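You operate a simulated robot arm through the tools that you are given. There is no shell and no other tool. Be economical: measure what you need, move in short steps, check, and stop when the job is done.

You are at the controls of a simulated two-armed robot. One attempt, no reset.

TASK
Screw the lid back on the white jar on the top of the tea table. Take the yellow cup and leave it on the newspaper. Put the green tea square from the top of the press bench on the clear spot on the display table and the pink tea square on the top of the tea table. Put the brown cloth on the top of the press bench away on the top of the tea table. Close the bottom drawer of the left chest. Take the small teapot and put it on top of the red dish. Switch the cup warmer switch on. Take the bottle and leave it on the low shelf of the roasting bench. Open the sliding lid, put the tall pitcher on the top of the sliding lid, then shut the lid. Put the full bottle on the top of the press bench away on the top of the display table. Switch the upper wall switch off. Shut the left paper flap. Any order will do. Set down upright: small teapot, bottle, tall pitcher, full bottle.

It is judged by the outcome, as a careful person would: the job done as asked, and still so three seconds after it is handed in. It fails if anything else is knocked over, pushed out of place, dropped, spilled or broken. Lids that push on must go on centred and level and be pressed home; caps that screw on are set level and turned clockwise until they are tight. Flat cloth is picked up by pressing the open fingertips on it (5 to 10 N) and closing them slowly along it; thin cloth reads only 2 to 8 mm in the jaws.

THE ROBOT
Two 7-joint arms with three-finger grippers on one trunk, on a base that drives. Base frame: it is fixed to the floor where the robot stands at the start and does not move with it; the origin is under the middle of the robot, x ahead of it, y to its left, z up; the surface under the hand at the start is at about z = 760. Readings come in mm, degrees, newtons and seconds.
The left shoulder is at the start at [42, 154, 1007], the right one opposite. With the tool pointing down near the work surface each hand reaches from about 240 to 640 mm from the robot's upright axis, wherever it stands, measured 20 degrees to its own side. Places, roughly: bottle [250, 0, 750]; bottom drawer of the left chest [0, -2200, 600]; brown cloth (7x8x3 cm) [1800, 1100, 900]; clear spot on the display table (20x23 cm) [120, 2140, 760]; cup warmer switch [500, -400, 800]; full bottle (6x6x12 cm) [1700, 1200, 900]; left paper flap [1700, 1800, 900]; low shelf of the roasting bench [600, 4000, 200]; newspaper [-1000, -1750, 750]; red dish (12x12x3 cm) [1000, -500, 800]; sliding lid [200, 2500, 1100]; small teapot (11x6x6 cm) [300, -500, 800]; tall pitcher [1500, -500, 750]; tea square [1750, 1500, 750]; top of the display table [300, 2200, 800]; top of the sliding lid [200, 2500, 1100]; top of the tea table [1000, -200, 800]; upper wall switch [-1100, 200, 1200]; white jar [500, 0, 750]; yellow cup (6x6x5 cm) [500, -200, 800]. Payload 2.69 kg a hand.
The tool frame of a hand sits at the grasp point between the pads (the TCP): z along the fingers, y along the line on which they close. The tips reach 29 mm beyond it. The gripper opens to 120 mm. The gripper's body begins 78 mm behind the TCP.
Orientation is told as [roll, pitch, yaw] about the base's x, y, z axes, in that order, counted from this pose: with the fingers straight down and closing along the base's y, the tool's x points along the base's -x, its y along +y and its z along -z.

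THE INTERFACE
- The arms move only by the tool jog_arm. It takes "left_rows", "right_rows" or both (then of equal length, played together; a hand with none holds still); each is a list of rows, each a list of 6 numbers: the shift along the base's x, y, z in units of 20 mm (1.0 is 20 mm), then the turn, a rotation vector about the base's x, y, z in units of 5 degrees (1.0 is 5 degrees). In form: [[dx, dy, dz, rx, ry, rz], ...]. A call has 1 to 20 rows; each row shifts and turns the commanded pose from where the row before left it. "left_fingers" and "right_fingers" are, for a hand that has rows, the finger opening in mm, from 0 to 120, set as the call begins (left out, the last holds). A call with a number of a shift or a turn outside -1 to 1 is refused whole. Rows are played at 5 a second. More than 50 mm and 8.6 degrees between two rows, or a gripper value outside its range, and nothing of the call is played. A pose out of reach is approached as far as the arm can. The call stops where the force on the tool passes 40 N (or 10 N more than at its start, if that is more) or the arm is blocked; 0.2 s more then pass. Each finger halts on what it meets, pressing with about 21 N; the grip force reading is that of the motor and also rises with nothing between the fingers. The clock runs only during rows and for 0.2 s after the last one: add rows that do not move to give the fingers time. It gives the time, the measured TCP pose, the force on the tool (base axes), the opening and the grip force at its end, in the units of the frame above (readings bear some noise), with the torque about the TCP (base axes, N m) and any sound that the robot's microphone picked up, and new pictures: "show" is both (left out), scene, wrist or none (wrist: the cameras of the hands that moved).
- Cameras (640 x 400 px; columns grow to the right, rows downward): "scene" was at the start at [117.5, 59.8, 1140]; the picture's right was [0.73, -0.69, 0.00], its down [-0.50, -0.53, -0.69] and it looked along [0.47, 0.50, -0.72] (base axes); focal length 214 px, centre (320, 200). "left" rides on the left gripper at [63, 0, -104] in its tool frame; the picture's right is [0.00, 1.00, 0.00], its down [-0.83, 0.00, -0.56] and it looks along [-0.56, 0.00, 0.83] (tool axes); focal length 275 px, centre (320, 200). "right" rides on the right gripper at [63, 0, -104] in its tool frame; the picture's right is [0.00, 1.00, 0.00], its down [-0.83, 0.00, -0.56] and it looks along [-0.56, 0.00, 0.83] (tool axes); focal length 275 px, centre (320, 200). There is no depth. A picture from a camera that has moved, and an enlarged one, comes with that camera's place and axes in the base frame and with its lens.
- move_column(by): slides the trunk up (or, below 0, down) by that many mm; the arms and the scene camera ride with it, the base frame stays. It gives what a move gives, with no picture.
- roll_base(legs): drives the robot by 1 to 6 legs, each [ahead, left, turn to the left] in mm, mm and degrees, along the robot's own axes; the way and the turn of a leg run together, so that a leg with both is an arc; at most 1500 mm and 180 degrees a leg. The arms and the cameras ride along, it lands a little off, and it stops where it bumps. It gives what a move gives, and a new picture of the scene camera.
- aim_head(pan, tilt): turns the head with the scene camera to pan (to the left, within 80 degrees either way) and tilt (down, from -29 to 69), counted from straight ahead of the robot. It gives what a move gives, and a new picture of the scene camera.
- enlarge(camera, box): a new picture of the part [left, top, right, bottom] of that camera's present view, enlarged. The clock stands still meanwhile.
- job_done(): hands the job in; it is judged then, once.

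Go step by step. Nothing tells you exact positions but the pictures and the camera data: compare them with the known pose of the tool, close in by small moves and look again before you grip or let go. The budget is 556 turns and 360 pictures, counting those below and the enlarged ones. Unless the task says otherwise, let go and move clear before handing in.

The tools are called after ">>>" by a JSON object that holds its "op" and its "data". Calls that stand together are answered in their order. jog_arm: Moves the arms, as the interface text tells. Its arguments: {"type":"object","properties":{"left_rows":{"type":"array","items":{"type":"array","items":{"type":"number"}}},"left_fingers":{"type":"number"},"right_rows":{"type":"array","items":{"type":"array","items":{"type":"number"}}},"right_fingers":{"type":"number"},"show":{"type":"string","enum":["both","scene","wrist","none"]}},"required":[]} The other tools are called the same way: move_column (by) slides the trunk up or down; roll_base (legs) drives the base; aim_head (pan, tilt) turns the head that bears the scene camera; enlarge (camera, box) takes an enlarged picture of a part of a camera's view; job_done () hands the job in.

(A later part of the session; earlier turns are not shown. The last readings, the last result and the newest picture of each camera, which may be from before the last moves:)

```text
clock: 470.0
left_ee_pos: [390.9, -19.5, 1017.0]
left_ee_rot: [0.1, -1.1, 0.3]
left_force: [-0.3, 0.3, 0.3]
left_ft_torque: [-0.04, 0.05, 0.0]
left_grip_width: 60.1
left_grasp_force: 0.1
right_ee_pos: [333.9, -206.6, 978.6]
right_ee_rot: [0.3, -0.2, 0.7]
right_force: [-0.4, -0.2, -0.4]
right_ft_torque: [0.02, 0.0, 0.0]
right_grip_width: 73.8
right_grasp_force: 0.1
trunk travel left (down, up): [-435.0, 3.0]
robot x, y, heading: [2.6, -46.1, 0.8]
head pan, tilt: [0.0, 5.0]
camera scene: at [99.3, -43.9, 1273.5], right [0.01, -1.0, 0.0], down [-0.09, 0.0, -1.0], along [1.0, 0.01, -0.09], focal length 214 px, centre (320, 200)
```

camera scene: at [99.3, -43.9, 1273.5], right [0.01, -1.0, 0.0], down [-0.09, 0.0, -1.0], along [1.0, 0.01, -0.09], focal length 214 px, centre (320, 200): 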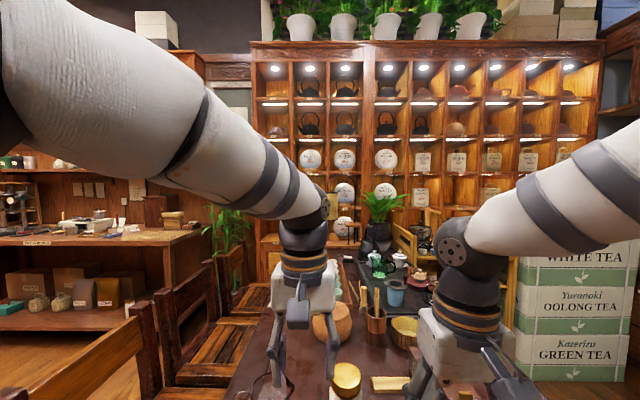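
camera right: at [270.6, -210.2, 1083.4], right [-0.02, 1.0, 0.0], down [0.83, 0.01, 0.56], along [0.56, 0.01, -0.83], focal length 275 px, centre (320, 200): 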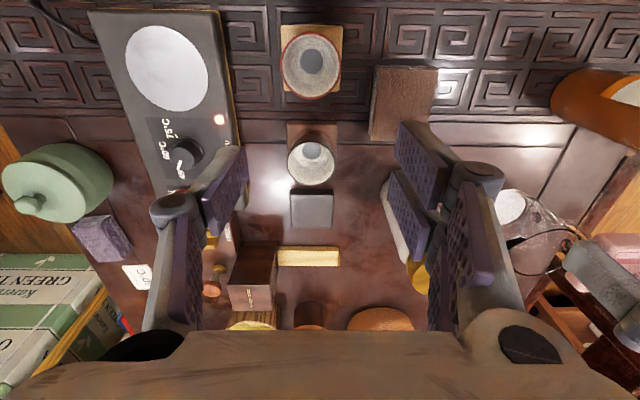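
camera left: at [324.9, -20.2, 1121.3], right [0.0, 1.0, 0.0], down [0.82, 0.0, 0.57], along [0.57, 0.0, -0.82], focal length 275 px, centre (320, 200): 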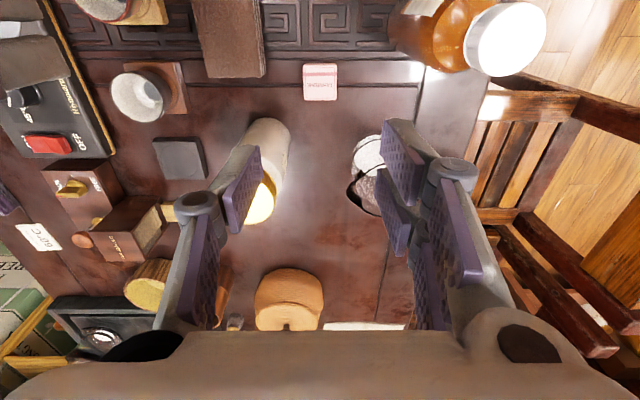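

Pink and cloth are in place. For the bottle going to a low shelf I'll use a horizontal grasp with the left hand: I back off, lower the column, and turn the hand to point forward.

>>> {"op": "roll_base", "data": {"legs": [[-350, 0, -0.5]]}}

>>> {"op": "move_column", "data": {"by": -120}}

>>> {"op": "jog_arm", "data": {"left_rows": [[0.3, 0.6, 0, 0, -1, 0], [0.3, 0.6, 0, 0, -1, 0], [0.3, 0.6, 0, 0, -1, 0], [0.3, 0.6, 0, 0, -1, 0], [0, 0.6, 0, 0, -1, 0], [0, 0.6, 0, 0, -1, 0], [0, 0.6, 0, 0, -1, 0], [0, 0.6, 0, 0, -1, 0], [0, 0.6, 0, 0, -1, 0], [0, 0, 0, 0, -1, 0], [0, 0, 0, 0, -1, 0], [0, 0, 0, 0, -1, 0], [0, 0, 0, 0, -1, 0], [0, 0, 0, 0, -1, 0], [0, 0, 0, 0, -1, 0], [0, 0, 0, 0, -1, 0], [0, 0, 0, 0, -1, 0], [0, 0, 0, 0, -0.8, 0], [0, 0, 0, 0, 0, 0]], "left_fingers": 110, "show": "both"}}

```text
clock: 472.3
left_ee_pos: [44.1, -24.8, 1016.4]
left_ee_rot: [0.0, -1.2, -0.1]
left_force: [-0.2, 0.0, 0.3]
left_ft_torque: [0.03, 0.0, 0.04]
left_grip_width: 59.7
left_grasp_force: 0.1
right_ee_pos: [-16.9, -210.5, 979.2]
right_ee_rot: [0.2, -0.2, 0.3]
right_force: [-0.1, 0.8, 0.2]
right_ft_torque: [-0.01, -0.02, -0.02]
right_grip_width: 74.2
right_grasp_force: 0.0
trunk travel left (down, up): [-435.0, 3.0]
robot x, y, heading: [-341.0, -48.1, 0.1]
head pan, tilt: [0.0, 5.0]
camera scene: at [-249.7, -46.8, 1273.6], right [0.0, -1.0, 0.0], down [-0.09, 0.0, -1.0], along [1.0, 0.0, -0.09], focal length 214 px, centre (320, 200)
```

scene: 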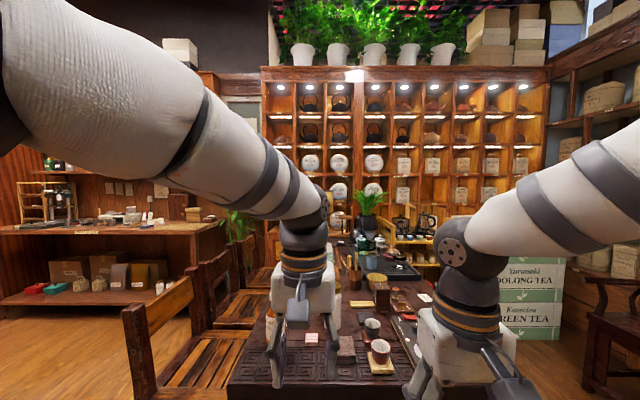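

```text
clock: 473.8
left_ee_pos: [42.0, -25.7, 898.3]
left_ee_rot: [-0.1, -1.2, -0.1]
left_force: [0.3, -0.6, -0.4]
left_ft_torque: [-0.03, 0.0, 0.02]
left_grip_width: 60.1
left_grasp_force: 0.0
right_ee_pos: [-15.5, -210.8, 857.9]
right_ee_rot: [0.3, -0.4, 0.3]
right_force: [-0.4, 0.3, -0.2]
right_ft_torque: [0.01, 0.0, 0.02]
right_grip_width: 74.0
right_grasp_force: 0.1
trunk travel left (down, up): [-315.0, 123.0]
robot x, y, heading: [-343.0, -47.3, 0.1]
head pan, tilt: [0.0, 5.0]
```

```text
clock: 477.8
left_ee_pos: [124.1, 48.8, 916.7]
left_ee_rot: [151.8, -89.7, -151.9]
left_force: [-0.2, 1.0, -0.2]
left_ft_torque: [-0.01, 0.01, -0.03]
left_grip_width: 110.0
left_grasp_force: 0.1
left hand out of reach, approached as far as the arm can: row 10, 11, 12, 13, 14, 15, 16
right_ee_pos: [-16.0, -209.7, 859.4]
right_ee_rot: [0.2, -0.2, 0.3]
right_force: [0.5, -0.6, 0.5]
right_ft_torque: [-0.02, 0.0, 0.02]
right_grip_width: 73.9
right_grasp_force: 0.1
trunk travel left (down, up): [-315.0, 123.0]
robot x, y, heading: [-344.8, -49.6, 0.4]
head pan, tilt: [0.0, 5.0]
camera scene: at [-165.4, -46.6, 1137.0], right [0.0, -1.0, 0.0], down [-0.09, 0.0, -1.0], along [1.0, 0.0, -0.09], focal length 214 px, centre (320, 200)
camera left: at [19.1, 50.1, 854.0], right [0.0, 1.0, 0.01], down [-0.56, -0.01, 0.83], along [0.83, 0.0, 0.56], focal length 275 px, centre (320, 200)
```

scene: 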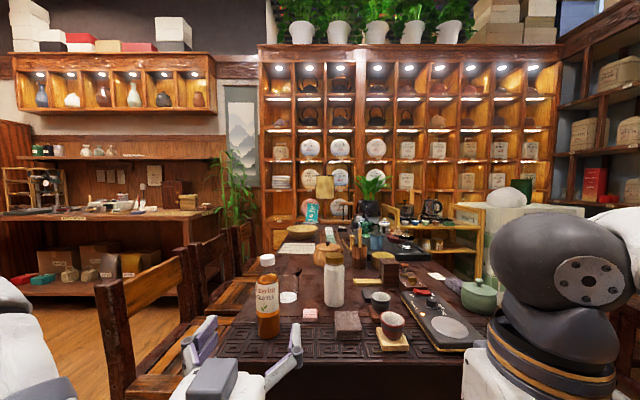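
left: 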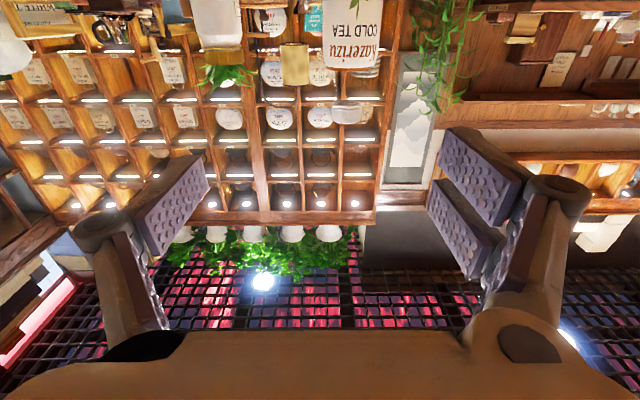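

The dark shelves on the right (y≈-2300 wall) look unlit now; I glance there to confirm the back lights are off.

>>> {"op": "aim_head", "data": {"pan": -60, "tilt": 5}}

```text
clock: 479.1
left_ee_pos: [124.4, 49.6, 916.6]
left_ee_rot: [140.1, -89.8, -139.9]
left_force: [0.0, 0.1, 0.5]
left_ft_torque: [0.02, 0.01, -0.01]
left_grip_width: 109.9
left_grasp_force: 0.0
right_ee_pos: [-15.9, -210.0, 859.5]
right_ee_rot: [0.1, -0.2, 0.3]
right_force: [0.4, -0.4, -0.4]
right_ft_torque: [0.0, 0.04, 0.0]
right_grip_width: 74.3
right_grasp_force: 0.0
trunk travel left (down, up): [-315.0, 123.0]
robot x, y, heading: [-344.7, -46.3, 0.3]
head pan, tilt: [-60.0, 5.0]
camera scene: at [-211.0, -126.2, 1137.0], right [-0.86, -0.5, 0.0], down [-0.04, 0.08, -1.0], along [0.5, -0.86, -0.09], focal length 214 px, centre (320, 200)
```

scene: 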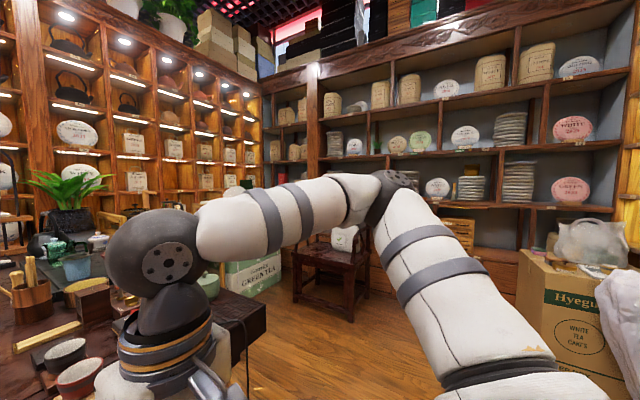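

The back lights are indeed off now. Next, the bottle at (334,82), top z≈953: I align the left hand at z 850 and advance with fingers either side.

>>> {"op": "jog_arm", "data": {"left_rows": [[0, 0.4, -0.8, 0, 0, 0], [0, 0.4, -0.8, 0, 0, 0], [0, 0.4, -0.8, 0, 0, 0], [0, 0.4, -0.9, 0, 0, 0], [1, 0, 0, 0, 0, 0], [1, 0, 0, 0, 0, 0], [1, 0, 0, 0, 0, 0], [1, 0, 0, 0, 0, 0], [0.5, 0, 0, 0, 0, 0], [0, 0, 0, 0, 0, 0]], "show": "wrist"}}

>>> {"op": "aim_head", "data": {"pan": 0, "tilt": 40}}

```text
clock: 481.3
left_ee_pos: [212.8, 80.5, 849.2]
left_ee_rot: [128.2, -89.8, -128.2]
left_force: [-0.3, 0.6, 0.5]
left_ft_torque: [0.02, -0.04, 0.01]
left_grip_width: 109.8
left_grasp_force: 0.0
right_ee_pos: [-14.9, -209.8, 858.8]
right_ee_rot: [0.2, -0.3, 0.2]
right_force: [-0.2, 0.4, 0.1]
right_ft_torque: [-0.02, 0.03, 0.0]
right_grip_width: 73.9
right_grasp_force: 0.2
trunk travel left (down, up): [-315.0, 123.0]
robot x, y, heading: [-346.8, -48.5, 0.2]
head pan, tilt: [-60.0, 5.0]
camera left: at [108.7, 82.3, 787.3], right [0.0, 1.0, 0.01], down [-0.56, -0.01, 0.83], along [0.83, 0.0, 0.56], focal length 275 px, centre (320, 200)
```

left: 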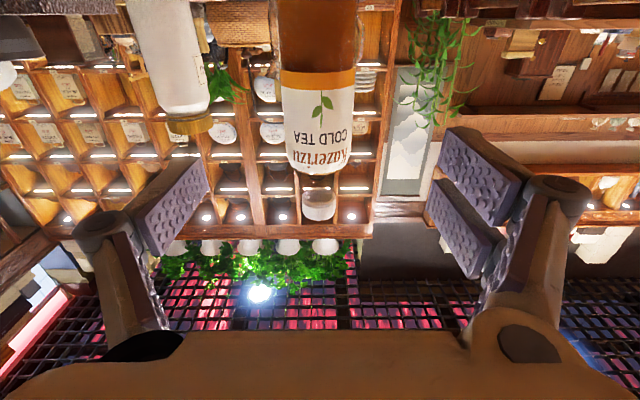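

```text
clock: 482.6
left_ee_pos: [213.8, 81.9, 849.1]
left_ee_rot: [129.6, -89.8, -129.6]
left_force: [-0.2, 0.8, 0.3]
left_ft_torque: [-0.03, -0.03, 0.01]
left_grip_width: 110.1
left_grasp_force: 0.1
right_ee_pos: [-15.7, -211.2, 859.9]
right_ee_rot: [0.2, -0.2, 0.3]
right_force: [-0.4, -0.5, 0.3]
right_ft_torque: [0.02, 0.01, 0.01]
right_grip_width: 74.0
right_grasp_force: 0.1
trunk travel left (down, up): [-315.0, 123.0]
robot x, y, heading: [-344.3, -46.7, 0.2]
head pan, tilt: [0.0, 40.0]
camera scene: at [-172.2, -46.7, 1081.3], right [0.0, -1.0, 0.0], down [-0.64, 0.0, -0.77], along [0.77, 0.0, -0.64], focal length 214 px, centre (320, 200)
```

scene: 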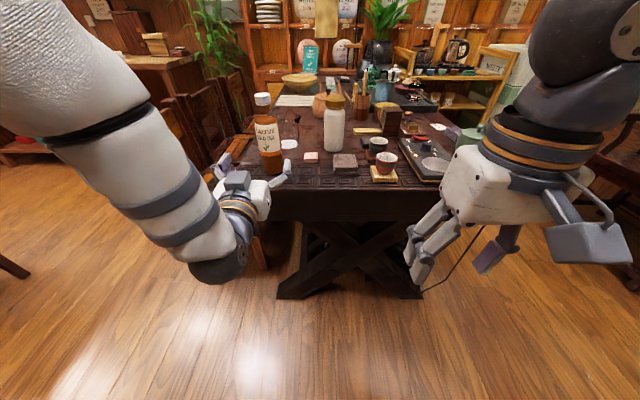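

Centred. I advance around the bottle and close.

>>> {"op": "jog_arm", "data": {"left_rows": [[1, 0, 0, 0, 0, 0], [1, 0, 0, 0, 0, 0], [1, 0, 0, 0, 0, 0], [1, 0, 0, 0, 0, 0], [1, 0, 0, 0, 0, 0], [0.9, 0, 0, 0, 0, 0], [0, 0, 0, 0, 0, 0]], "show": "both"}}

```text
clock: 484.2
left_ee_pos: [330.7, 76.2, 850.4]
left_ee_rot: [103.5, -89.9, -102.8]
left_force: [0.5, -0.9, 0.3]
left_ft_torque: [-0.05, -0.02, 0.03]
left_grip_width: 110.0
left_grasp_force: 0.1
left hand out of reach, approached as far as the arm can: row 3
right_ee_pos: [-15.0, -209.5, 860.6]
right_ee_rot: [0.3, -0.2, 0.3]
right_force: [-0.5, -0.5, 0.2]
right_ft_torque: [0.02, -0.01, 0.01]
right_grip_width: 74.1
right_grasp_force: 0.1
trunk travel left (down, up): [-315.0, 123.0]
robot x, y, heading: [-342.8, -49.2, 0.0]
head pan, tilt: [0.0, 40.0]
camera scene: at [-172.3, -46.6, 1081.2], right [0.0, -1.0, 0.0], down [-0.64, 0.0, -0.77], along [0.77, 0.0, -0.64], focal length 214 px, centre (320, 200)
camera left: at [225.4, 75.8, 788.3], right [-0.01, 1.0, 0.01], down [-0.56, -0.01, 0.83], along [0.83, 0.0, 0.56], focal length 275 px, centre (320, 200)
```

scene: 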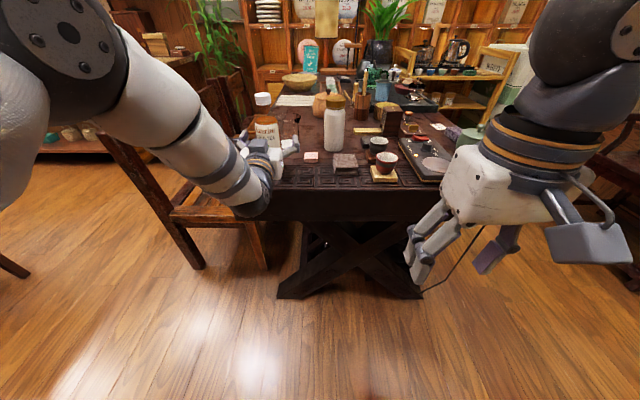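
left: 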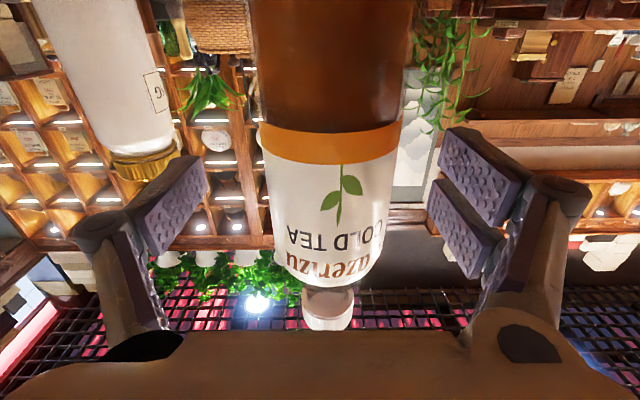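

>>> {"op": "jog_arm", "data": {"left_rows": [[0, 0.15, 0, 0, 0, 0], [0, 0, 0, 0, 0, 0], [0, 0, 0, 0, 0, 0], [0, 0, 0, 0, 0, 0]], "left_fingers": 30, "show": "none"}}

>>> {"op": "jog_arm", "data": {"left_rows": [[0, 0, 0.5, 0, 0, 0], [0, 0, 0.5, 0, 0, 0], [0, 0, 0.5, 0, 0, 0], [0, 0, 0, 0, 0, 0]], "show": "both"}}

```text
clock: 485.2
left_ee_pos: [329.7, 74.9, 851.0]
left_ee_rot: [117.3, -89.8, -116.7]
left_force: [0.5, 1.4, 2.4]
left_ft_torque: [0.01, -0.09, 0.02]
left_grip_width: 56.0
left_grasp_force: 21.0
left hand out of reach, approached as far as the arm can: row 1
right_ee_pos: [-15.1, -210.0, 859.3]
right_ee_rot: [0.1, -0.1, 0.4]
right_force: [-0.1, -0.4, -0.3]
right_ft_torque: [0.02, 0.02, 0.02]
right_grip_width: 73.9
right_grasp_force: 0.1
trunk travel left (down, up): [-315.0, 123.0]
robot x, y, heading: [-344.6, -50.0, 0.3]
head pan, tilt: [0.0, 40.0]
```

```text
clock: 486.2
left_ee_pos: [330.0, 76.6, 881.3]
left_ee_rot: [111.2, -90.0, -111.1]
left_force: [-0.2, -0.2, -4.2]
left_ft_torque: [-0.04, 0.04, -0.02]
left_grip_width: 56.0
left_grasp_force: 20.9
right_ee_pos: [-15.5, -209.4, 859.4]
right_ee_rot: [0.2, -0.3, 0.2]
right_force: [-0.9, 0.2, -0.5]
right_ft_torque: [0.03, 0.0, 0.02]
right_grip_width: 74.2
right_grasp_force: 0.1
trunk travel left (down, up): [-315.0, 123.0]
robot x, y, heading: [-350.9, -50.6, 0.2]
head pan, tilt: [0.0, 40.0]
camera scene: at [-171.9, -46.5, 1081.1], right [0.0, -1.0, 0.0], down [-0.64, 0.0, -0.77], along [0.77, 0.0, -0.64], focal length 214 px, centre (320, 200)
camera left: at [225.5, 75.9, 818.7], right [0.0, 1.0, 0.01], down [-0.56, -0.01, 0.83], along [0.83, 0.0, 0.56], focal length 275 px, centre (320, 200)
```

scene: 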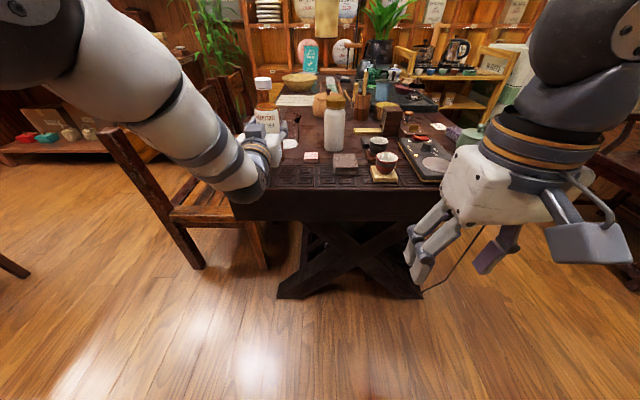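
left: 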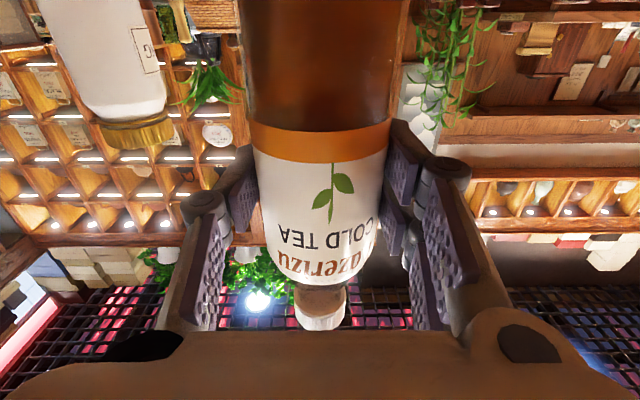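

The bottle is held (bottom 90 mm below the hand). I back the base off, and draw the hand in somewhat.

>>> {"op": "roll_base", "data": {"legs": [[-300, 0, 0]]}}

>>> {"op": "jog_arm", "data": {"left_rows": [[-1, 0.5, 0, 0, 0, 0], [-1, 0.5, 0, 0, 0, 0], [-1, 0.5, 0, 0, 0, 0], [-1, 0.5, 0, 0, 0, 0], [-1, 0.5, 0, 0, 0, 0], [-1, 0.5, 0, 0, 0, 0]], "show": "none"}}

>>> {"op": "roll_base", "data": {"legs": [[0, 1450, 0], [0, 1450, 0]]}}

```text
clock: 488.2
left_ee_pos: [29.6, 74.5, 880.8]
left_ee_rot: [132.5, -89.9, -132.2]
left_force: [0.1, 0.2, -3.8]
left_ft_torque: [-0.01, 0.05, -0.03]
left_grip_width: 55.8
left_grasp_force: 21.4
right_ee_pos: [-316.6, -210.4, 861.1]
right_ee_rot: [0.3, -0.1, 0.2]
right_force: [0.2, -0.5, 0.7]
right_ft_torque: [-0.02, -0.02, -0.02]
right_grip_width: 73.9
right_grasp_force: 0.0
trunk travel left (down, up): [-315.0, 123.0]
robot x, y, heading: [-647.3, -46.7, -0.2]
head pan, tilt: [0.0, 40.0]
camera scene: at [-472.8, -47.4, 1081.3], right [0.0, -1.0, 0.0], down [-0.64, 0.0, -0.77], along [0.77, 0.0, -0.64], focal length 214 px, centre (320, 200)
```

scene: 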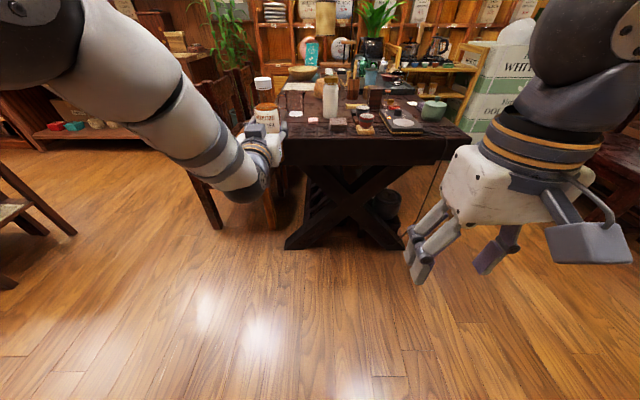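

```text
clock: 489.6
left_ee_pos: [-95.1, 92.9, 887.7]
left_ee_rot: [110.2, -89.9, -109.8]
left_force: [-1.3, 0.0, -3.9]
left_ft_torque: [0.02, 0.07, -0.01]
left_grip_width: 55.9
left_grasp_force: 21.2
left hand out of reach, approached as far as the arm can: row 1, 2, 3, 4, 5, 6
right_ee_pos: [-316.1, -210.8, 859.9]
right_ee_rot: [0.2, -0.2, 0.3]
right_force: [0.0, -1.3, 0.4]
right_ft_torque: [-0.01, 0.03, 0.04]
right_grip_width: 73.6
right_grasp_force: 0.0
trunk travel left (down, up): [-315.0, 123.0]
robot x, y, heading: [-646.9, -49.3, 0.0]
head pan, tilt: [0.0, 40.0]
```

```text
clock: 494.6
left_ee_pos: [-94.4, 592.5, 886.7]
left_ee_rot: [60.7, -89.8, -60.4]
left_force: [0.3, -0.3, -4.1]
left_ft_torque: [-0.02, 0.0, 0.02]
left_grip_width: 55.8
left_grasp_force: 20.7
right_ee_pos: [-317.2, 290.2, 860.1]
right_ee_rot: [0.1, -0.2, 0.2]
right_force: [0.1, -0.4, 0.7]
right_ft_torque: [0.0, 0.01, 0.0]
right_grip_width: 74.1
right_grasp_force: 0.0
trunk travel left (down, up): [-315.0, 123.0]
robot x, y, heading: [-645.6, 455.5, -0.1]
head pan, tilt: [0.0, 40.0]
stopped in leg 1: the robot was blocked; the commanded pose is now the measured one
camera scene: at [-473.0, 454.5, 1081.2], right [0.0, -1.0, 0.0], down [-0.64, 0.0, -0.77], along [0.77, 0.0, -0.64], focal length 214 px, centre (320, 200)
```

scene: 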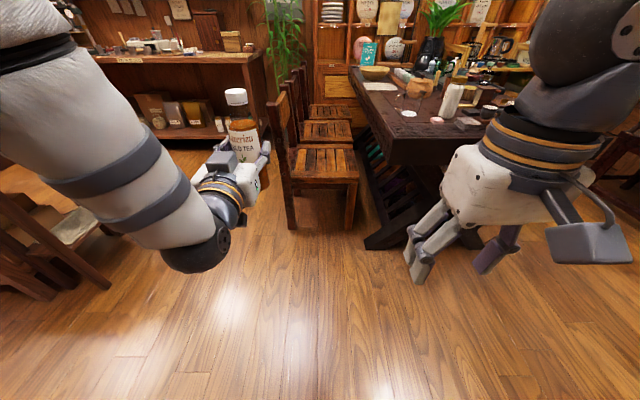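

The base was blocked, probably by the terracotta pot on the left. I back off a little and look at it.

>>> {"op": "roll_base", "data": {"legs": [[0, -60, 0], [300, 0, 0]]}}

>>> {"op": "aim_head", "data": {"pan": 80, "tilt": 40}}

```text
clock: 497.4
left_ee_pos: [204.9, 534.3, 886.1]
left_ee_rot: [76.1, -89.9, -75.7]
left_force: [0.9, 0.2, -4.6]
left_ft_torque: [0.03, 0.03, 0.0]
left_grip_width: 55.7
left_grasp_force: 20.8
right_ee_pos: [-17.0, 229.8, 858.4]
right_ee_rot: [0.2, -0.3, 0.1]
right_force: [0.9, 0.8, 0.2]
right_ft_torque: [0.03, 0.04, 0.02]
right_grip_width: 74.0
right_grasp_force: 0.2
trunk travel left (down, up): [-315.0, 123.0]
robot x, y, heading: [-345.6, 391.8, 0.2]
head pan, tilt: [0.0, 40.0]
camera scene: at [-172.3, 394.3, 1081.1], right [0.0, -1.0, 0.0], down [-0.64, 0.0, -0.77], along [0.77, 0.0, -0.64], focal length 214 px, centre (320, 200)
```

scene: 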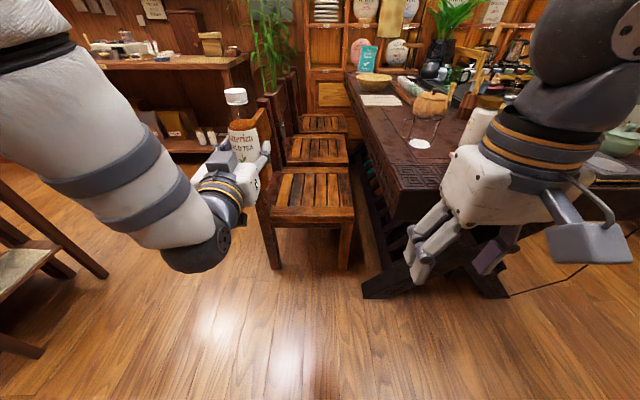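

```text
clock: 498.9
left_ee_pos: [205.0, 531.2, 886.3]
left_ee_rot: [79.4, -89.9, -79.0]
left_force: [-0.3, -0.2, -4.0]
left_ft_torque: [-0.04, 0.04, -0.01]
left_grip_width: 55.7
left_grasp_force: 20.6
right_ee_pos: [-16.6, 230.6, 859.7]
right_ee_rot: [0.2, -0.3, 0.1]
right_force: [0.4, -0.1, -0.5]
right_ft_torque: [0.01, -0.03, 0.0]
right_grip_width: 74.2
right_grasp_force: 0.0
trunk travel left (down, up): [-315.0, 123.0]
robot x, y, heading: [-347.9, 396.7, -0.2]
head pan, tilt: [80.0, 40.0]
camera scene: at [-242.9, 478.0, 1081.2], right [0.98, -0.17, 0.0], down [-0.11, -0.63, -0.77], along [0.13, 0.75, -0.64], focal length 214 px, centre (320, 200)
```

scene: 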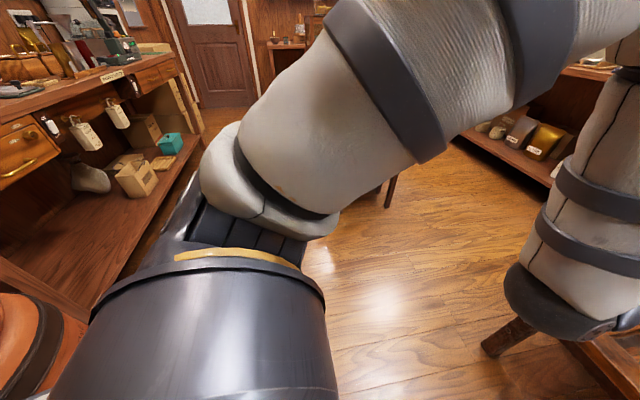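

The pot stands undisturbed. I take a wider path: back to x≈-478, past the pot, then further out, and on to y≈3150.

>>> {"op": "roll_base", "data": {"legs": [[-130, 0, 0], [0, 700, 0], [-250, 0, 0], [0, 1450, 0], [0, 600, 0]]}}

>>> {"op": "aim_head", "data": {"pan": 45, "tilt": 40}}

```text
clock: 522.7
left_ee_pos: [-152.5, 3285.9, 886.5]
left_ee_rot: [79.7, -89.8, -80.2]
left_force: [-0.3, -0.5, -3.8]
left_ft_torque: [0.01, 0.06, 0.0]
left_grip_width: 56.0
left_grasp_force: 21.3
right_ee_pos: [-377.2, 2984.8, 859.7]
right_ee_rot: [0.2, -0.3, -0.6]
right_force: [0.1, 0.5, 0.6]
right_ft_torque: [0.01, -0.03, -0.02]
right_grip_width: 74.0
right_grasp_force: 0.0
trunk travel left (down, up): [-315.0, 123.0]
robot x, y, heading: [-700.3, 3151.5, -0.6]
head pan, tilt: [80.0, 40.0]
camera scene: at [-600.5, 3236.4, 1081.2], right [0.98, -0.19, 0.0], down [-0.12, -0.63, -0.77], along [0.14, 0.75, -0.64], focal length 214 px, centre (320, 200)
```

scene: 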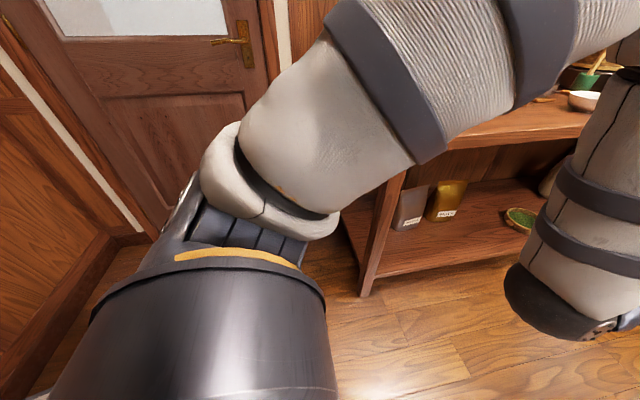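

```text
clock: 523.7
left_ee_pos: [-151.8, 3285.7, 886.7]
left_ee_rot: [78.2, -89.9, -78.6]
left_force: [-0.2, 0.4, -5.3]
left_ft_torque: [0.04, 0.02, 0.0]
left_grip_width: 56.0
left_grasp_force: 21.0
right_ee_pos: [-376.5, 2985.8, 859.8]
right_ee_rot: [0.1, -0.1, -0.6]
right_force: [-0.4, -0.4, -0.2]
right_ft_torque: [0.01, 0.0, 0.02]
right_grip_width: 74.1
right_grasp_force: 0.1
trunk travel left (down, up): [-315.0, 123.0]
robot x, y, heading: [-705.0, 3150.2, -0.7]
head pan, tilt: [45.0, 40.0]
camera scene: at [-555.5, 3212.2, 1081.2], right [0.7, -0.72, 0.0], down [-0.46, -0.45, -0.77], along [0.55, 0.54, -0.64], focal length 214 px, centre (320, 200)
```

scene: 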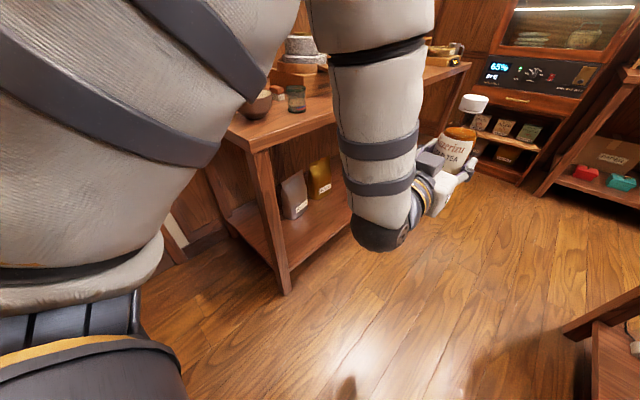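

The roasting bench front is about y=3730; free low-shelf space is around x≈450. I turn to face it and move along.

>>> {"op": "roll_base", "data": {"legs": [[0, -100, 0], [0, 0, 90.7], [0, -1200, 0]]}}

>>> {"op": "aim_head", "data": {"pan": -10, "tilt": 40}}

```text
clock: 538.0
left_ee_pos: [339.8, 3604.4, 886.9]
left_ee_rot: [77.6, -89.7, 13.5]
left_force: [0.6, 0.2, -4.1]
left_ft_torque: [-0.02, -0.03, -0.01]
left_grip_width: 55.8
left_grasp_force: 21.1
right_ee_pos: [645.1, 3386.9, 858.5]
right_ee_rot: [0.3, -0.2, 90.9]
right_force: [-0.3, 0.2, -1.6]
right_ft_torque: [-0.01, -0.01, -0.02]
right_grip_width: 74.0
right_grasp_force: 0.1
trunk travel left (down, up): [-315.0, 123.0]
robot x, y, heading: [484.8, 3056.4, 90.7]
head pan, tilt: [45.0, 40.0]
camera scene: at [423.5, 3206.0, 1081.2], right [0.7, 0.72, 0.0], down [0.46, -0.45, -0.77], along [-0.55, 0.53, -0.64], focal length 214 px, centre (320, 200)
```

scene: 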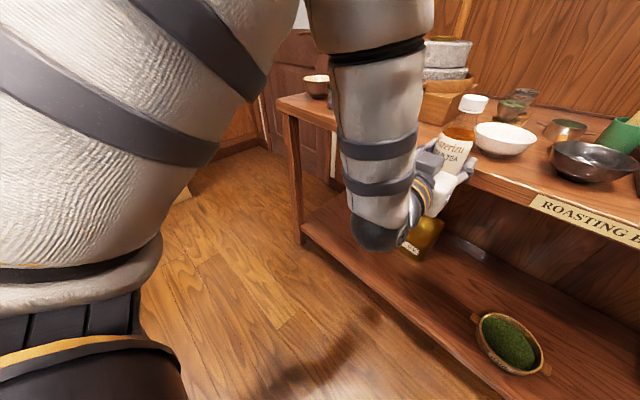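

```text
clock: 539.2
left_ee_pos: [340.7, 3604.0, 887.0]
left_ee_rot: [75.7, -89.8, 15.4]
left_force: [0.3, -0.9, -4.5]
left_ft_torque: [-0.06, -0.03, -0.01]
left_grip_width: 55.9
left_grasp_force: 20.9
right_ee_pos: [645.1, 3387.1, 859.4]
right_ee_rot: [0.1, -0.2, 91.0]
right_force: [0.0, -0.5, 0.2]
right_ft_torque: [0.01, 0.0, 0.0]
right_grip_width: 74.1
right_grasp_force: 0.1
trunk travel left (down, up): [-315.0, 123.0]
robot x, y, heading: [484.2, 3054.3, 90.8]
head pan, tilt: [-10.0, 40.0]
camera scene: at [497.9, 3230.6, 1081.2], right [0.99, -0.16, 0.0], down [-0.1, -0.63, -0.77], along [0.12, 0.76, -0.64], focal length 214 px, centre (320, 200)
```

scene: 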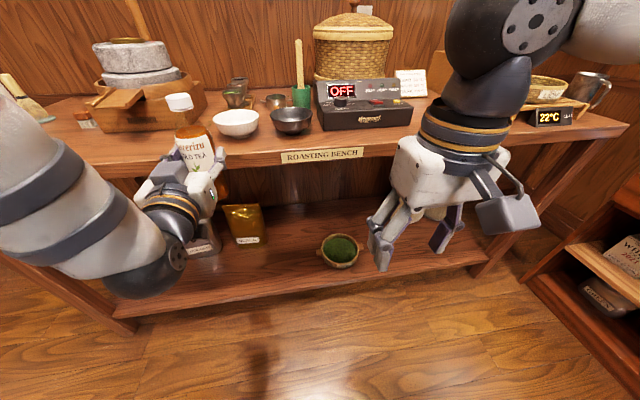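

The low shelf top looks about z≈145 with free room near (430,3830). I shift right 95 mm, lower the column fully, then lower the hand.

>>> {"op": "roll_base", "data": {"legs": [[30, -95, -0.8]]}}

>>> {"op": "move_column", "data": {"by": -310}}

>>> {"op": "jog_arm", "data": {"left_rows": [[0, 0, -1, 0, 0, 0], [0, 0, -1, 0, 0, 0], [0, 0, -1, 0, 0, 0], [0, 0, -1, 0, 0, 0], [0, 0, -1, 0, 0, 0], [0, 0, -1, 0, 0, 0], [0, 0, -1, 0, 0, 0], [0, 0, -1, 0, 0, 0], [0, 0, -1, 0, 0, 0], [0, 0, -1, 0, 0, 0], [0, 0, -1, 0, 0, 0], [0, 0, -1, 0, 0, 0], [0, 0, -1, 0, 0, 0], [0, 0, -1, 0, 0, 0]], "show": "both"}}

```text
clock: 540.6
left_ee_pos: [442.4, 3636.1, 886.2]
left_ee_rot: [74.1, -89.7, 16.1]
left_force: [0.3, -1.0, -4.0]
left_ft_torque: [-0.05, 0.01, -0.02]
left_grip_width: 55.9
left_grasp_force: 21.0
right_ee_pos: [744.3, 3416.3, 859.5]
right_ee_rot: [0.2, -0.3, 90.1]
right_force: [-0.3, 0.1, 0.6]
right_ft_torque: [0.01, 0.0, 0.01]
right_grip_width: 73.9
right_grasp_force: 0.1
trunk travel left (down, up): [-315.0, 123.0]
robot x, y, heading: [582.8, 3086.0, 90.2]
head pan, tilt: [-10.0, 40.0]
camera scene: at [595.4, 3261.1, 1081.1], right [0.98, -0.17, 0.0], down [-0.11, -0.63, -0.77], along [0.13, 0.75, -0.64], focal length 214 px, centre (320, 200)
```

scene: 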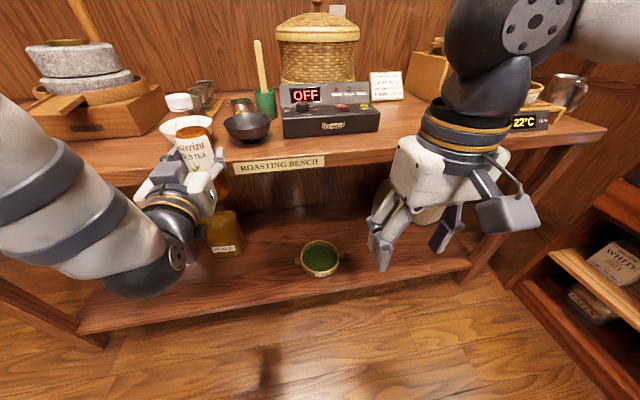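

```text
clock: 543.7
left_ee_pos: [440.8, 3666.1, 432.6]
left_ee_rot: [1.2, -72.3, 89.2]
left_force: [0.2, 0.0, -4.0]
left_ft_torque: [-0.05, 0.01, 0.01]
left_grip_width: 55.7
left_grasp_force: 21.2
right_ee_pos: [744.0, 3415.5, 549.7]
right_ee_rot: [0.1, -0.2, 90.1]
right_force: [-0.2, 0.4, 0.8]
right_ft_torque: [-0.02, 0.0, -0.03]
right_grip_width: 74.0
right_grasp_force: 0.1
trunk travel left (down, up): [-5.0, 433.0]
robot x, y, heading: [581.2, 3087.0, 90.0]
head pan, tilt: [-10.0, 40.0]
```

```text
clock: 546.7
left_ee_pos: [475.8, 3666.2, 157.4]
left_ee_rot: [2.1, -72.3, 88.7]
left_force: [-1.2, -11.6, 1.5]
left_ft_torque: [0.43, -0.06, -0.02]
left_grip_width: 56.2
left_grasp_force: 21.1
left hand out of reach, approached as far as the arm can: row 2, 3, 4, 5, 7, 9, 11
right_ee_pos: [745.2, 3414.5, 549.1]
right_ee_rot: [0.2, -0.3, 90.1]
right_force: [-0.1, 0.5, 0.6]
right_ft_torque: [-0.06, 0.01, 0.01]
right_grip_width: 73.9
right_grasp_force: 0.0
trunk travel left (down, up): [-5.0, 433.0]
robot x, y, heading: [582.0, 3083.8, 90.0]
head pan, tilt: [-10.0, 40.0]
camera scene: at [595.1, 3354.4, 760.0], right [0.98, -0.17, 0.0], down [-0.11, -0.63, -0.77], along [0.13, 0.75, -0.64], focal length 214 px, centre (320, 200)
camera left: at [475.9, 3548.7, 130.1], right [-1.0, -0.01, 0.01], down [0.02, -0.28, 0.96], along [0.0, 0.96, 0.28], focal length 275 px, centre (320, 200)
```

scene: 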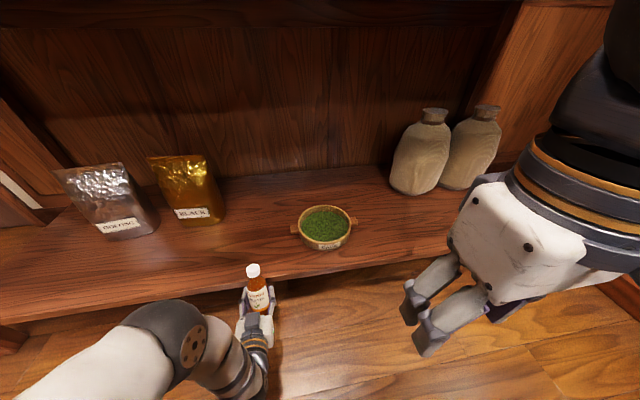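
left: 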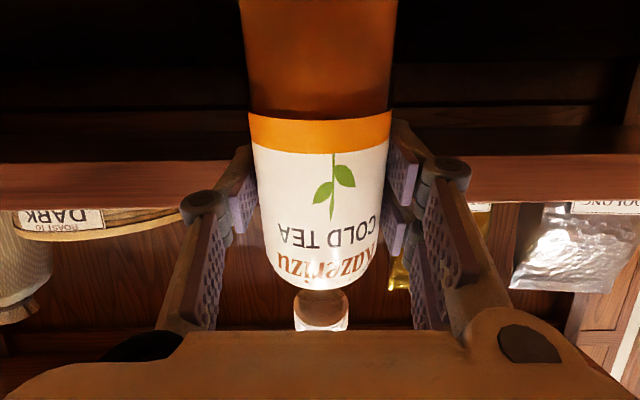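

The column move shifted the hand lower and tilted it, and the bottle touches the shelf front. I back off, raise, and level the hand.

>>> {"op": "jog_arm", "data": {"left_rows": [[0, -1, 0, 0, 0, 0], [0, -1, 0, 0, 0, 0], [0, -0.5, 1, 0, 0, 0], [0, 0, 1, 0, 0, 0], [0, 0, 1, 0, 0, 0], [0, 0, 1, 0, 0, 0], [0, 0, 1, 0, 0, 0], [0, 0, 1, 0, 0, 0], [0, 0, 1, 0, 0, 0], [0, 0, 1, 0, 0, 0], [0, 0, 0, 0.9, 0, 0], [0, 0, 0, 0.9, 0, 0], [0, 0, 0, 0.9, 0, 0], [0, 0, 0, 0.85, 0, 0]], "show": "both"}}

```text
clock: 549.7
left_ee_pos: [484.0, 3619.2, 317.7]
left_ee_rot: [107.4, -89.5, -16.6]
left_force: [0.1, -0.4, -4.2]
left_ft_torque: [-0.01, 0.02, 0.01]
left_grip_width: 56.0
left_grasp_force: 21.0
left hand out of reach, approached as far as the arm can: row 2, 14
right_ee_pos: [744.8, 3414.8, 549.5]
right_ee_rot: [0.2, -0.2, 90.2]
right_force: [0.8, 0.0, -0.2]
right_ft_torque: [0.01, -0.01, 0.01]
right_grip_width: 74.0
right_grasp_force: 0.0
trunk travel left (down, up): [-5.0, 433.0]
robot x, y, heading: [580.8, 3085.9, 89.9]
head pan, tilt: [-10.0, 40.0]
camera scene: at [595.1, 3354.9, 759.8], right [0.98, -0.17, 0.0], down [-0.11, -0.63, -0.77], along [0.13, 0.75, -0.64], focal length 214 px, centre (320, 200)
camera left: at [484.1, 3515.8, 256.1], right [-1.0, -0.01, 0.01], down [0.02, -0.56, 0.83], along [0.0, 0.83, 0.56], focal length 275 px, centre (320, 200)
```

scene: 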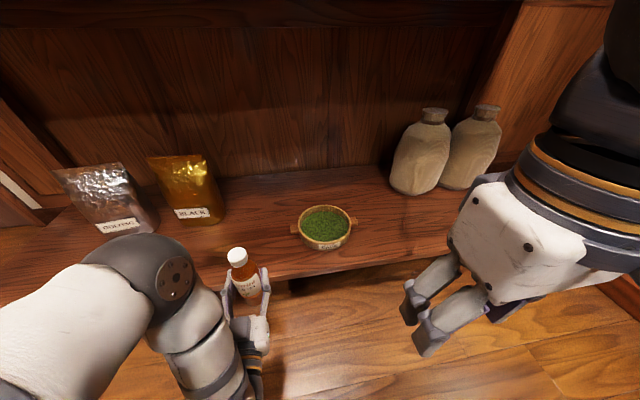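
left: 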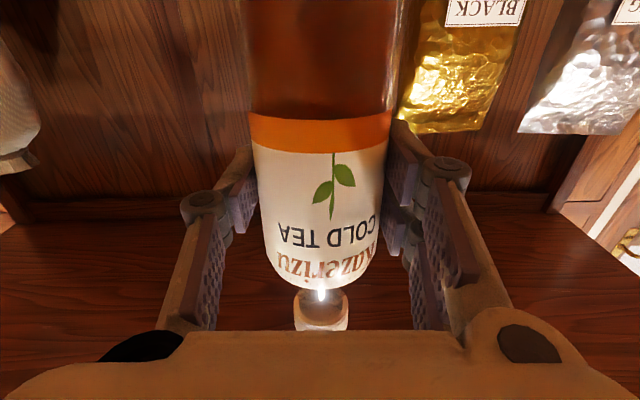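

Level again. I move the bottle in over the shelf.

>>> {"op": "jog_arm", "data": {"left_rows": [[0, 1, 0, 0, 0, 0], [0, 1, 0, 0, 0, 0], [0, 1, 0, 0, 0, 0], [0, 1, 0, 0, 0, 0], [0, 1, 0, 0, 0, 0], [0, 1, 0, 0, 0, 0], [0, 1, 0, 0, 0, 0], [0, 1, 0, 0, 0, 0], [0, 0.7, 0, 0, 0, 0], [0, 0, 0, 0, 0, 0]], "show": "both"}}

```text
clock: 551.9
left_ee_pos: [483.7, 3793.9, 317.5]
left_ee_rot: [111.3, -89.8, -20.8]
left_force: [-0.5, 0.1, -4.1]
left_ft_torque: [-0.04, 0.0, 0.0]
left_grip_width: 55.9
left_grasp_force: 21.2
right_ee_pos: [744.0, 3415.7, 548.6]
right_ee_rot: [0.1, -0.2, 90.1]
right_force: [0.7, 0.8, -0.3]
right_ft_torque: [-0.04, -0.01, -0.01]
right_grip_width: 74.2
right_grasp_force: 0.0
trunk travel left (down, up): [-5.0, 433.0]
robot x, y, heading: [578.4, 3085.7, 90.1]
head pan, tilt: [-10.0, 40.0]
camera scene: at [595.1, 3354.9, 759.8], right [0.98, -0.17, 0.0], down [-0.11, -0.63, -0.77], along [0.13, 0.75, -0.64], focal length 214 px, centre (320, 200)
camera left: at [484.0, 3690.0, 256.3], right [-1.0, -0.01, 0.01], down [0.01, -0.56, 0.83], along [0.0, 0.83, 0.56], focal length 275 px, centre (320, 200)
```

scene: 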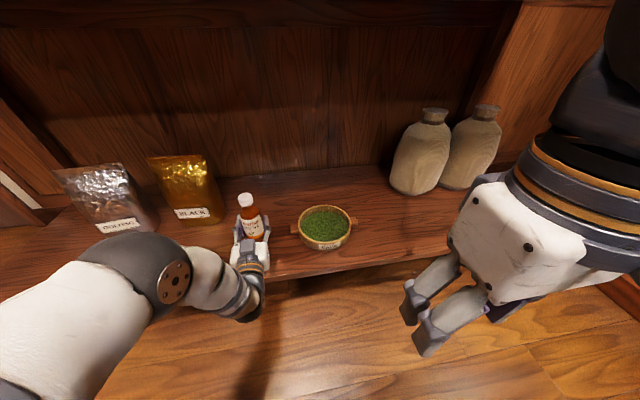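
left: 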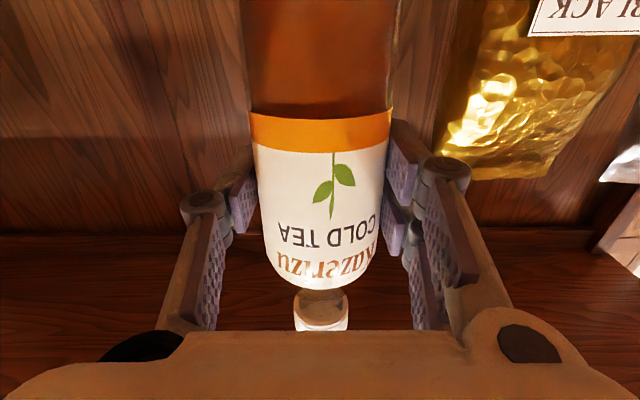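

I lower to the shelf.

>>> {"op": "jog_arm", "data": {"left_rows": [[0, 0, -0.5, 0, 0, 0], [0, 0, -0.5, 0, 0, 0], [0, 0, -0.5, 0, 0, 0], [0, 0, -0.5, 0, 0, 0]], "show": "none"}}

>>> {"op": "jog_arm", "data": {"left_rows": [[0, 0, -0.3, 0, 0, 0], [0, 0, -0.3, 0, 0, 0], [0, 0, -0.2, 0, 0, 0]], "show": "none"}}

```text
clock: 552.9
left_ee_pos: [483.1, 3794.2, 278.1]
left_ee_rot: [116.5, -89.8, -26.0]
left_force: [-0.7, 0.1, -4.5]
left_ft_torque: [-0.04, 0.05, 0.02]
left_grip_width: 56.1
left_grasp_force: 20.8
right_ee_pos: [745.1, 3415.2, 550.0]
right_ee_rot: [0.2, -0.2, 90.1]
right_force: [0.3, 0.6, -0.5]
right_ft_torque: [0.0, 0.02, 0.02]
right_grip_width: 73.6
right_grasp_force: 0.0
trunk travel left (down, up): [-5.0, 433.0]
robot x, y, heading: [579.3, 3086.7, 89.7]
head pan, tilt: [-10.0, 40.0]
```

```text
clock: 553.7
left_ee_pos: [484.9, 3795.1, 265.3]
left_ee_rot: [159.6, -89.3, -69.2]
left_force: [-1.3, 7.9, 20.1]
left_ft_torque: [0.45, 0.08, -0.03]
left_grip_width: 56.1
left_grasp_force: 20.7
right_ee_pos: [744.0, 3415.1, 549.7]
right_ee_rot: [0.2, -0.3, 90.1]
right_force: [0.1, 0.5, 0.7]
right_ft_torque: [0.0, 0.02, -0.01]
right_grip_width: 73.9
right_grasp_force: 0.1
trunk travel left (down, up): [-5.0, 433.0]
robot x, y, heading: [582.3, 3085.4, 90.1]
head pan, tilt: [-10.0, 40.0]
```

Contact. I ease up slightly, open and retreat straight back.

>>> {"op": "jog_arm", "data": {"left_rows": [[0, 0, 0.08, 0, 0, 0], [0, 0, 0, 0, 0, 0], [0, 0, 0, 0, 0, 0], [0, 0, 0, 0, 0, 0]], "left_fingers": 100, "show": "wrist"}}

>>> {"op": "jog_arm", "data": {"left_rows": [[0, -0.5, 0, 0, 0, 0], [0, -1, 0, 0, 0, 0], [0, -1, 0, 0, 0, 0], [0, -1, 0, 0, 0, 0], [0, -1, 0, 0, 0, 0], [0, -1, 0, 0, 0, 0], [0, -1, 0, 0, 0, 0], [0, -1, 0, 0, 0, 0]], "show": "both"}}

```text
clock: 554.7
left_ee_pos: [484.1, 3793.6, 263.3]
left_ee_rot: [110.9, -89.8, -20.3]
left_force: [-0.3, -0.4, -0.3]
left_ft_torque: [-0.02, -0.05, 0.02]
left_grip_width: 100.0
left_grasp_force: 0.0
right_ee_pos: [745.0, 3415.3, 548.2]
right_ee_rot: [0.3, -0.2, 90.1]
right_force: [-0.3, -0.2, -0.7]
right_ft_torque: [0.01, 0.02, -0.01]
right_grip_width: 74.0
right_grasp_force: 0.0
trunk travel left (down, up): [-5.0, 433.0]
robot x, y, heading: [581.6, 3086.8, 90.3]
head pan, tilt: [-10.0, 40.0]
camera left: at [484.2, 3689.5, 201.4], right [-1.0, -0.01, 0.01], down [0.01, -0.56, 0.83], along [0.0, 0.83, 0.56], focal length 275 px, centre (320, 200)
```

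left: 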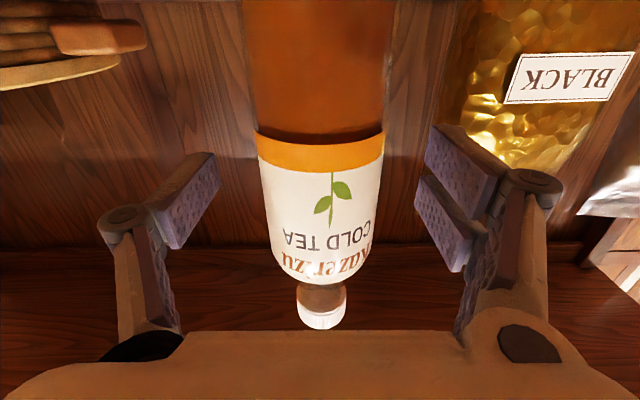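

```text
clock: 556.5
left_ee_pos: [490.8, 3644.1, 265.4]
left_ee_rot: [103.2, -89.5, -12.4]
left_force: [-0.6, -0.5, 0.0]
left_ft_torque: [0.0, -0.05, 0.0]
left_grip_width: 99.9
left_grasp_force: 0.3
left hand out of reach, approached as far as the arm can: row 7
right_ee_pos: [744.4, 3415.6, 549.6]
right_ee_rot: [0.2, -0.2, 90.1]
right_force: [0.4, -0.1, 0.8]
right_ft_torque: [0.03, 0.03, -0.01]
right_grip_width: 74.2
right_grasp_force: 0.1
trunk travel left (down, up): [-5.0, 433.0]
robot x, y, heading: [580.1, 3088.8, 90.1]
head pan, tilt: [-10.0, 40.0]
camera scene: at [595.1, 3354.7, 759.9], right [0.98, -0.17, 0.0], down [-0.11, -0.63, -0.77], along [0.13, 0.75, -0.64], focal length 214 px, centre (320, 200)
camera left: at [490.3, 3539.9, 202.6], right [-1.0, -0.01, 0.01], down [0.02, -0.56, 0.83], along [0.0, 0.83, 0.56], focal length 275 px, centre (320, 200)
```

scene: 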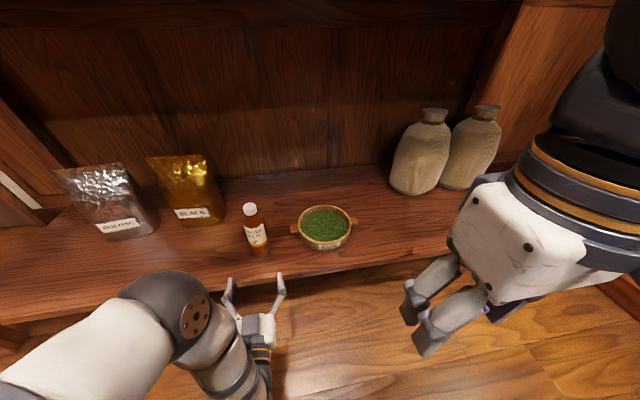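
left: 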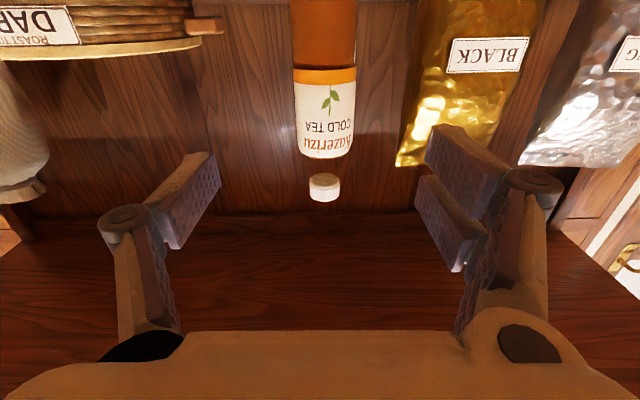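

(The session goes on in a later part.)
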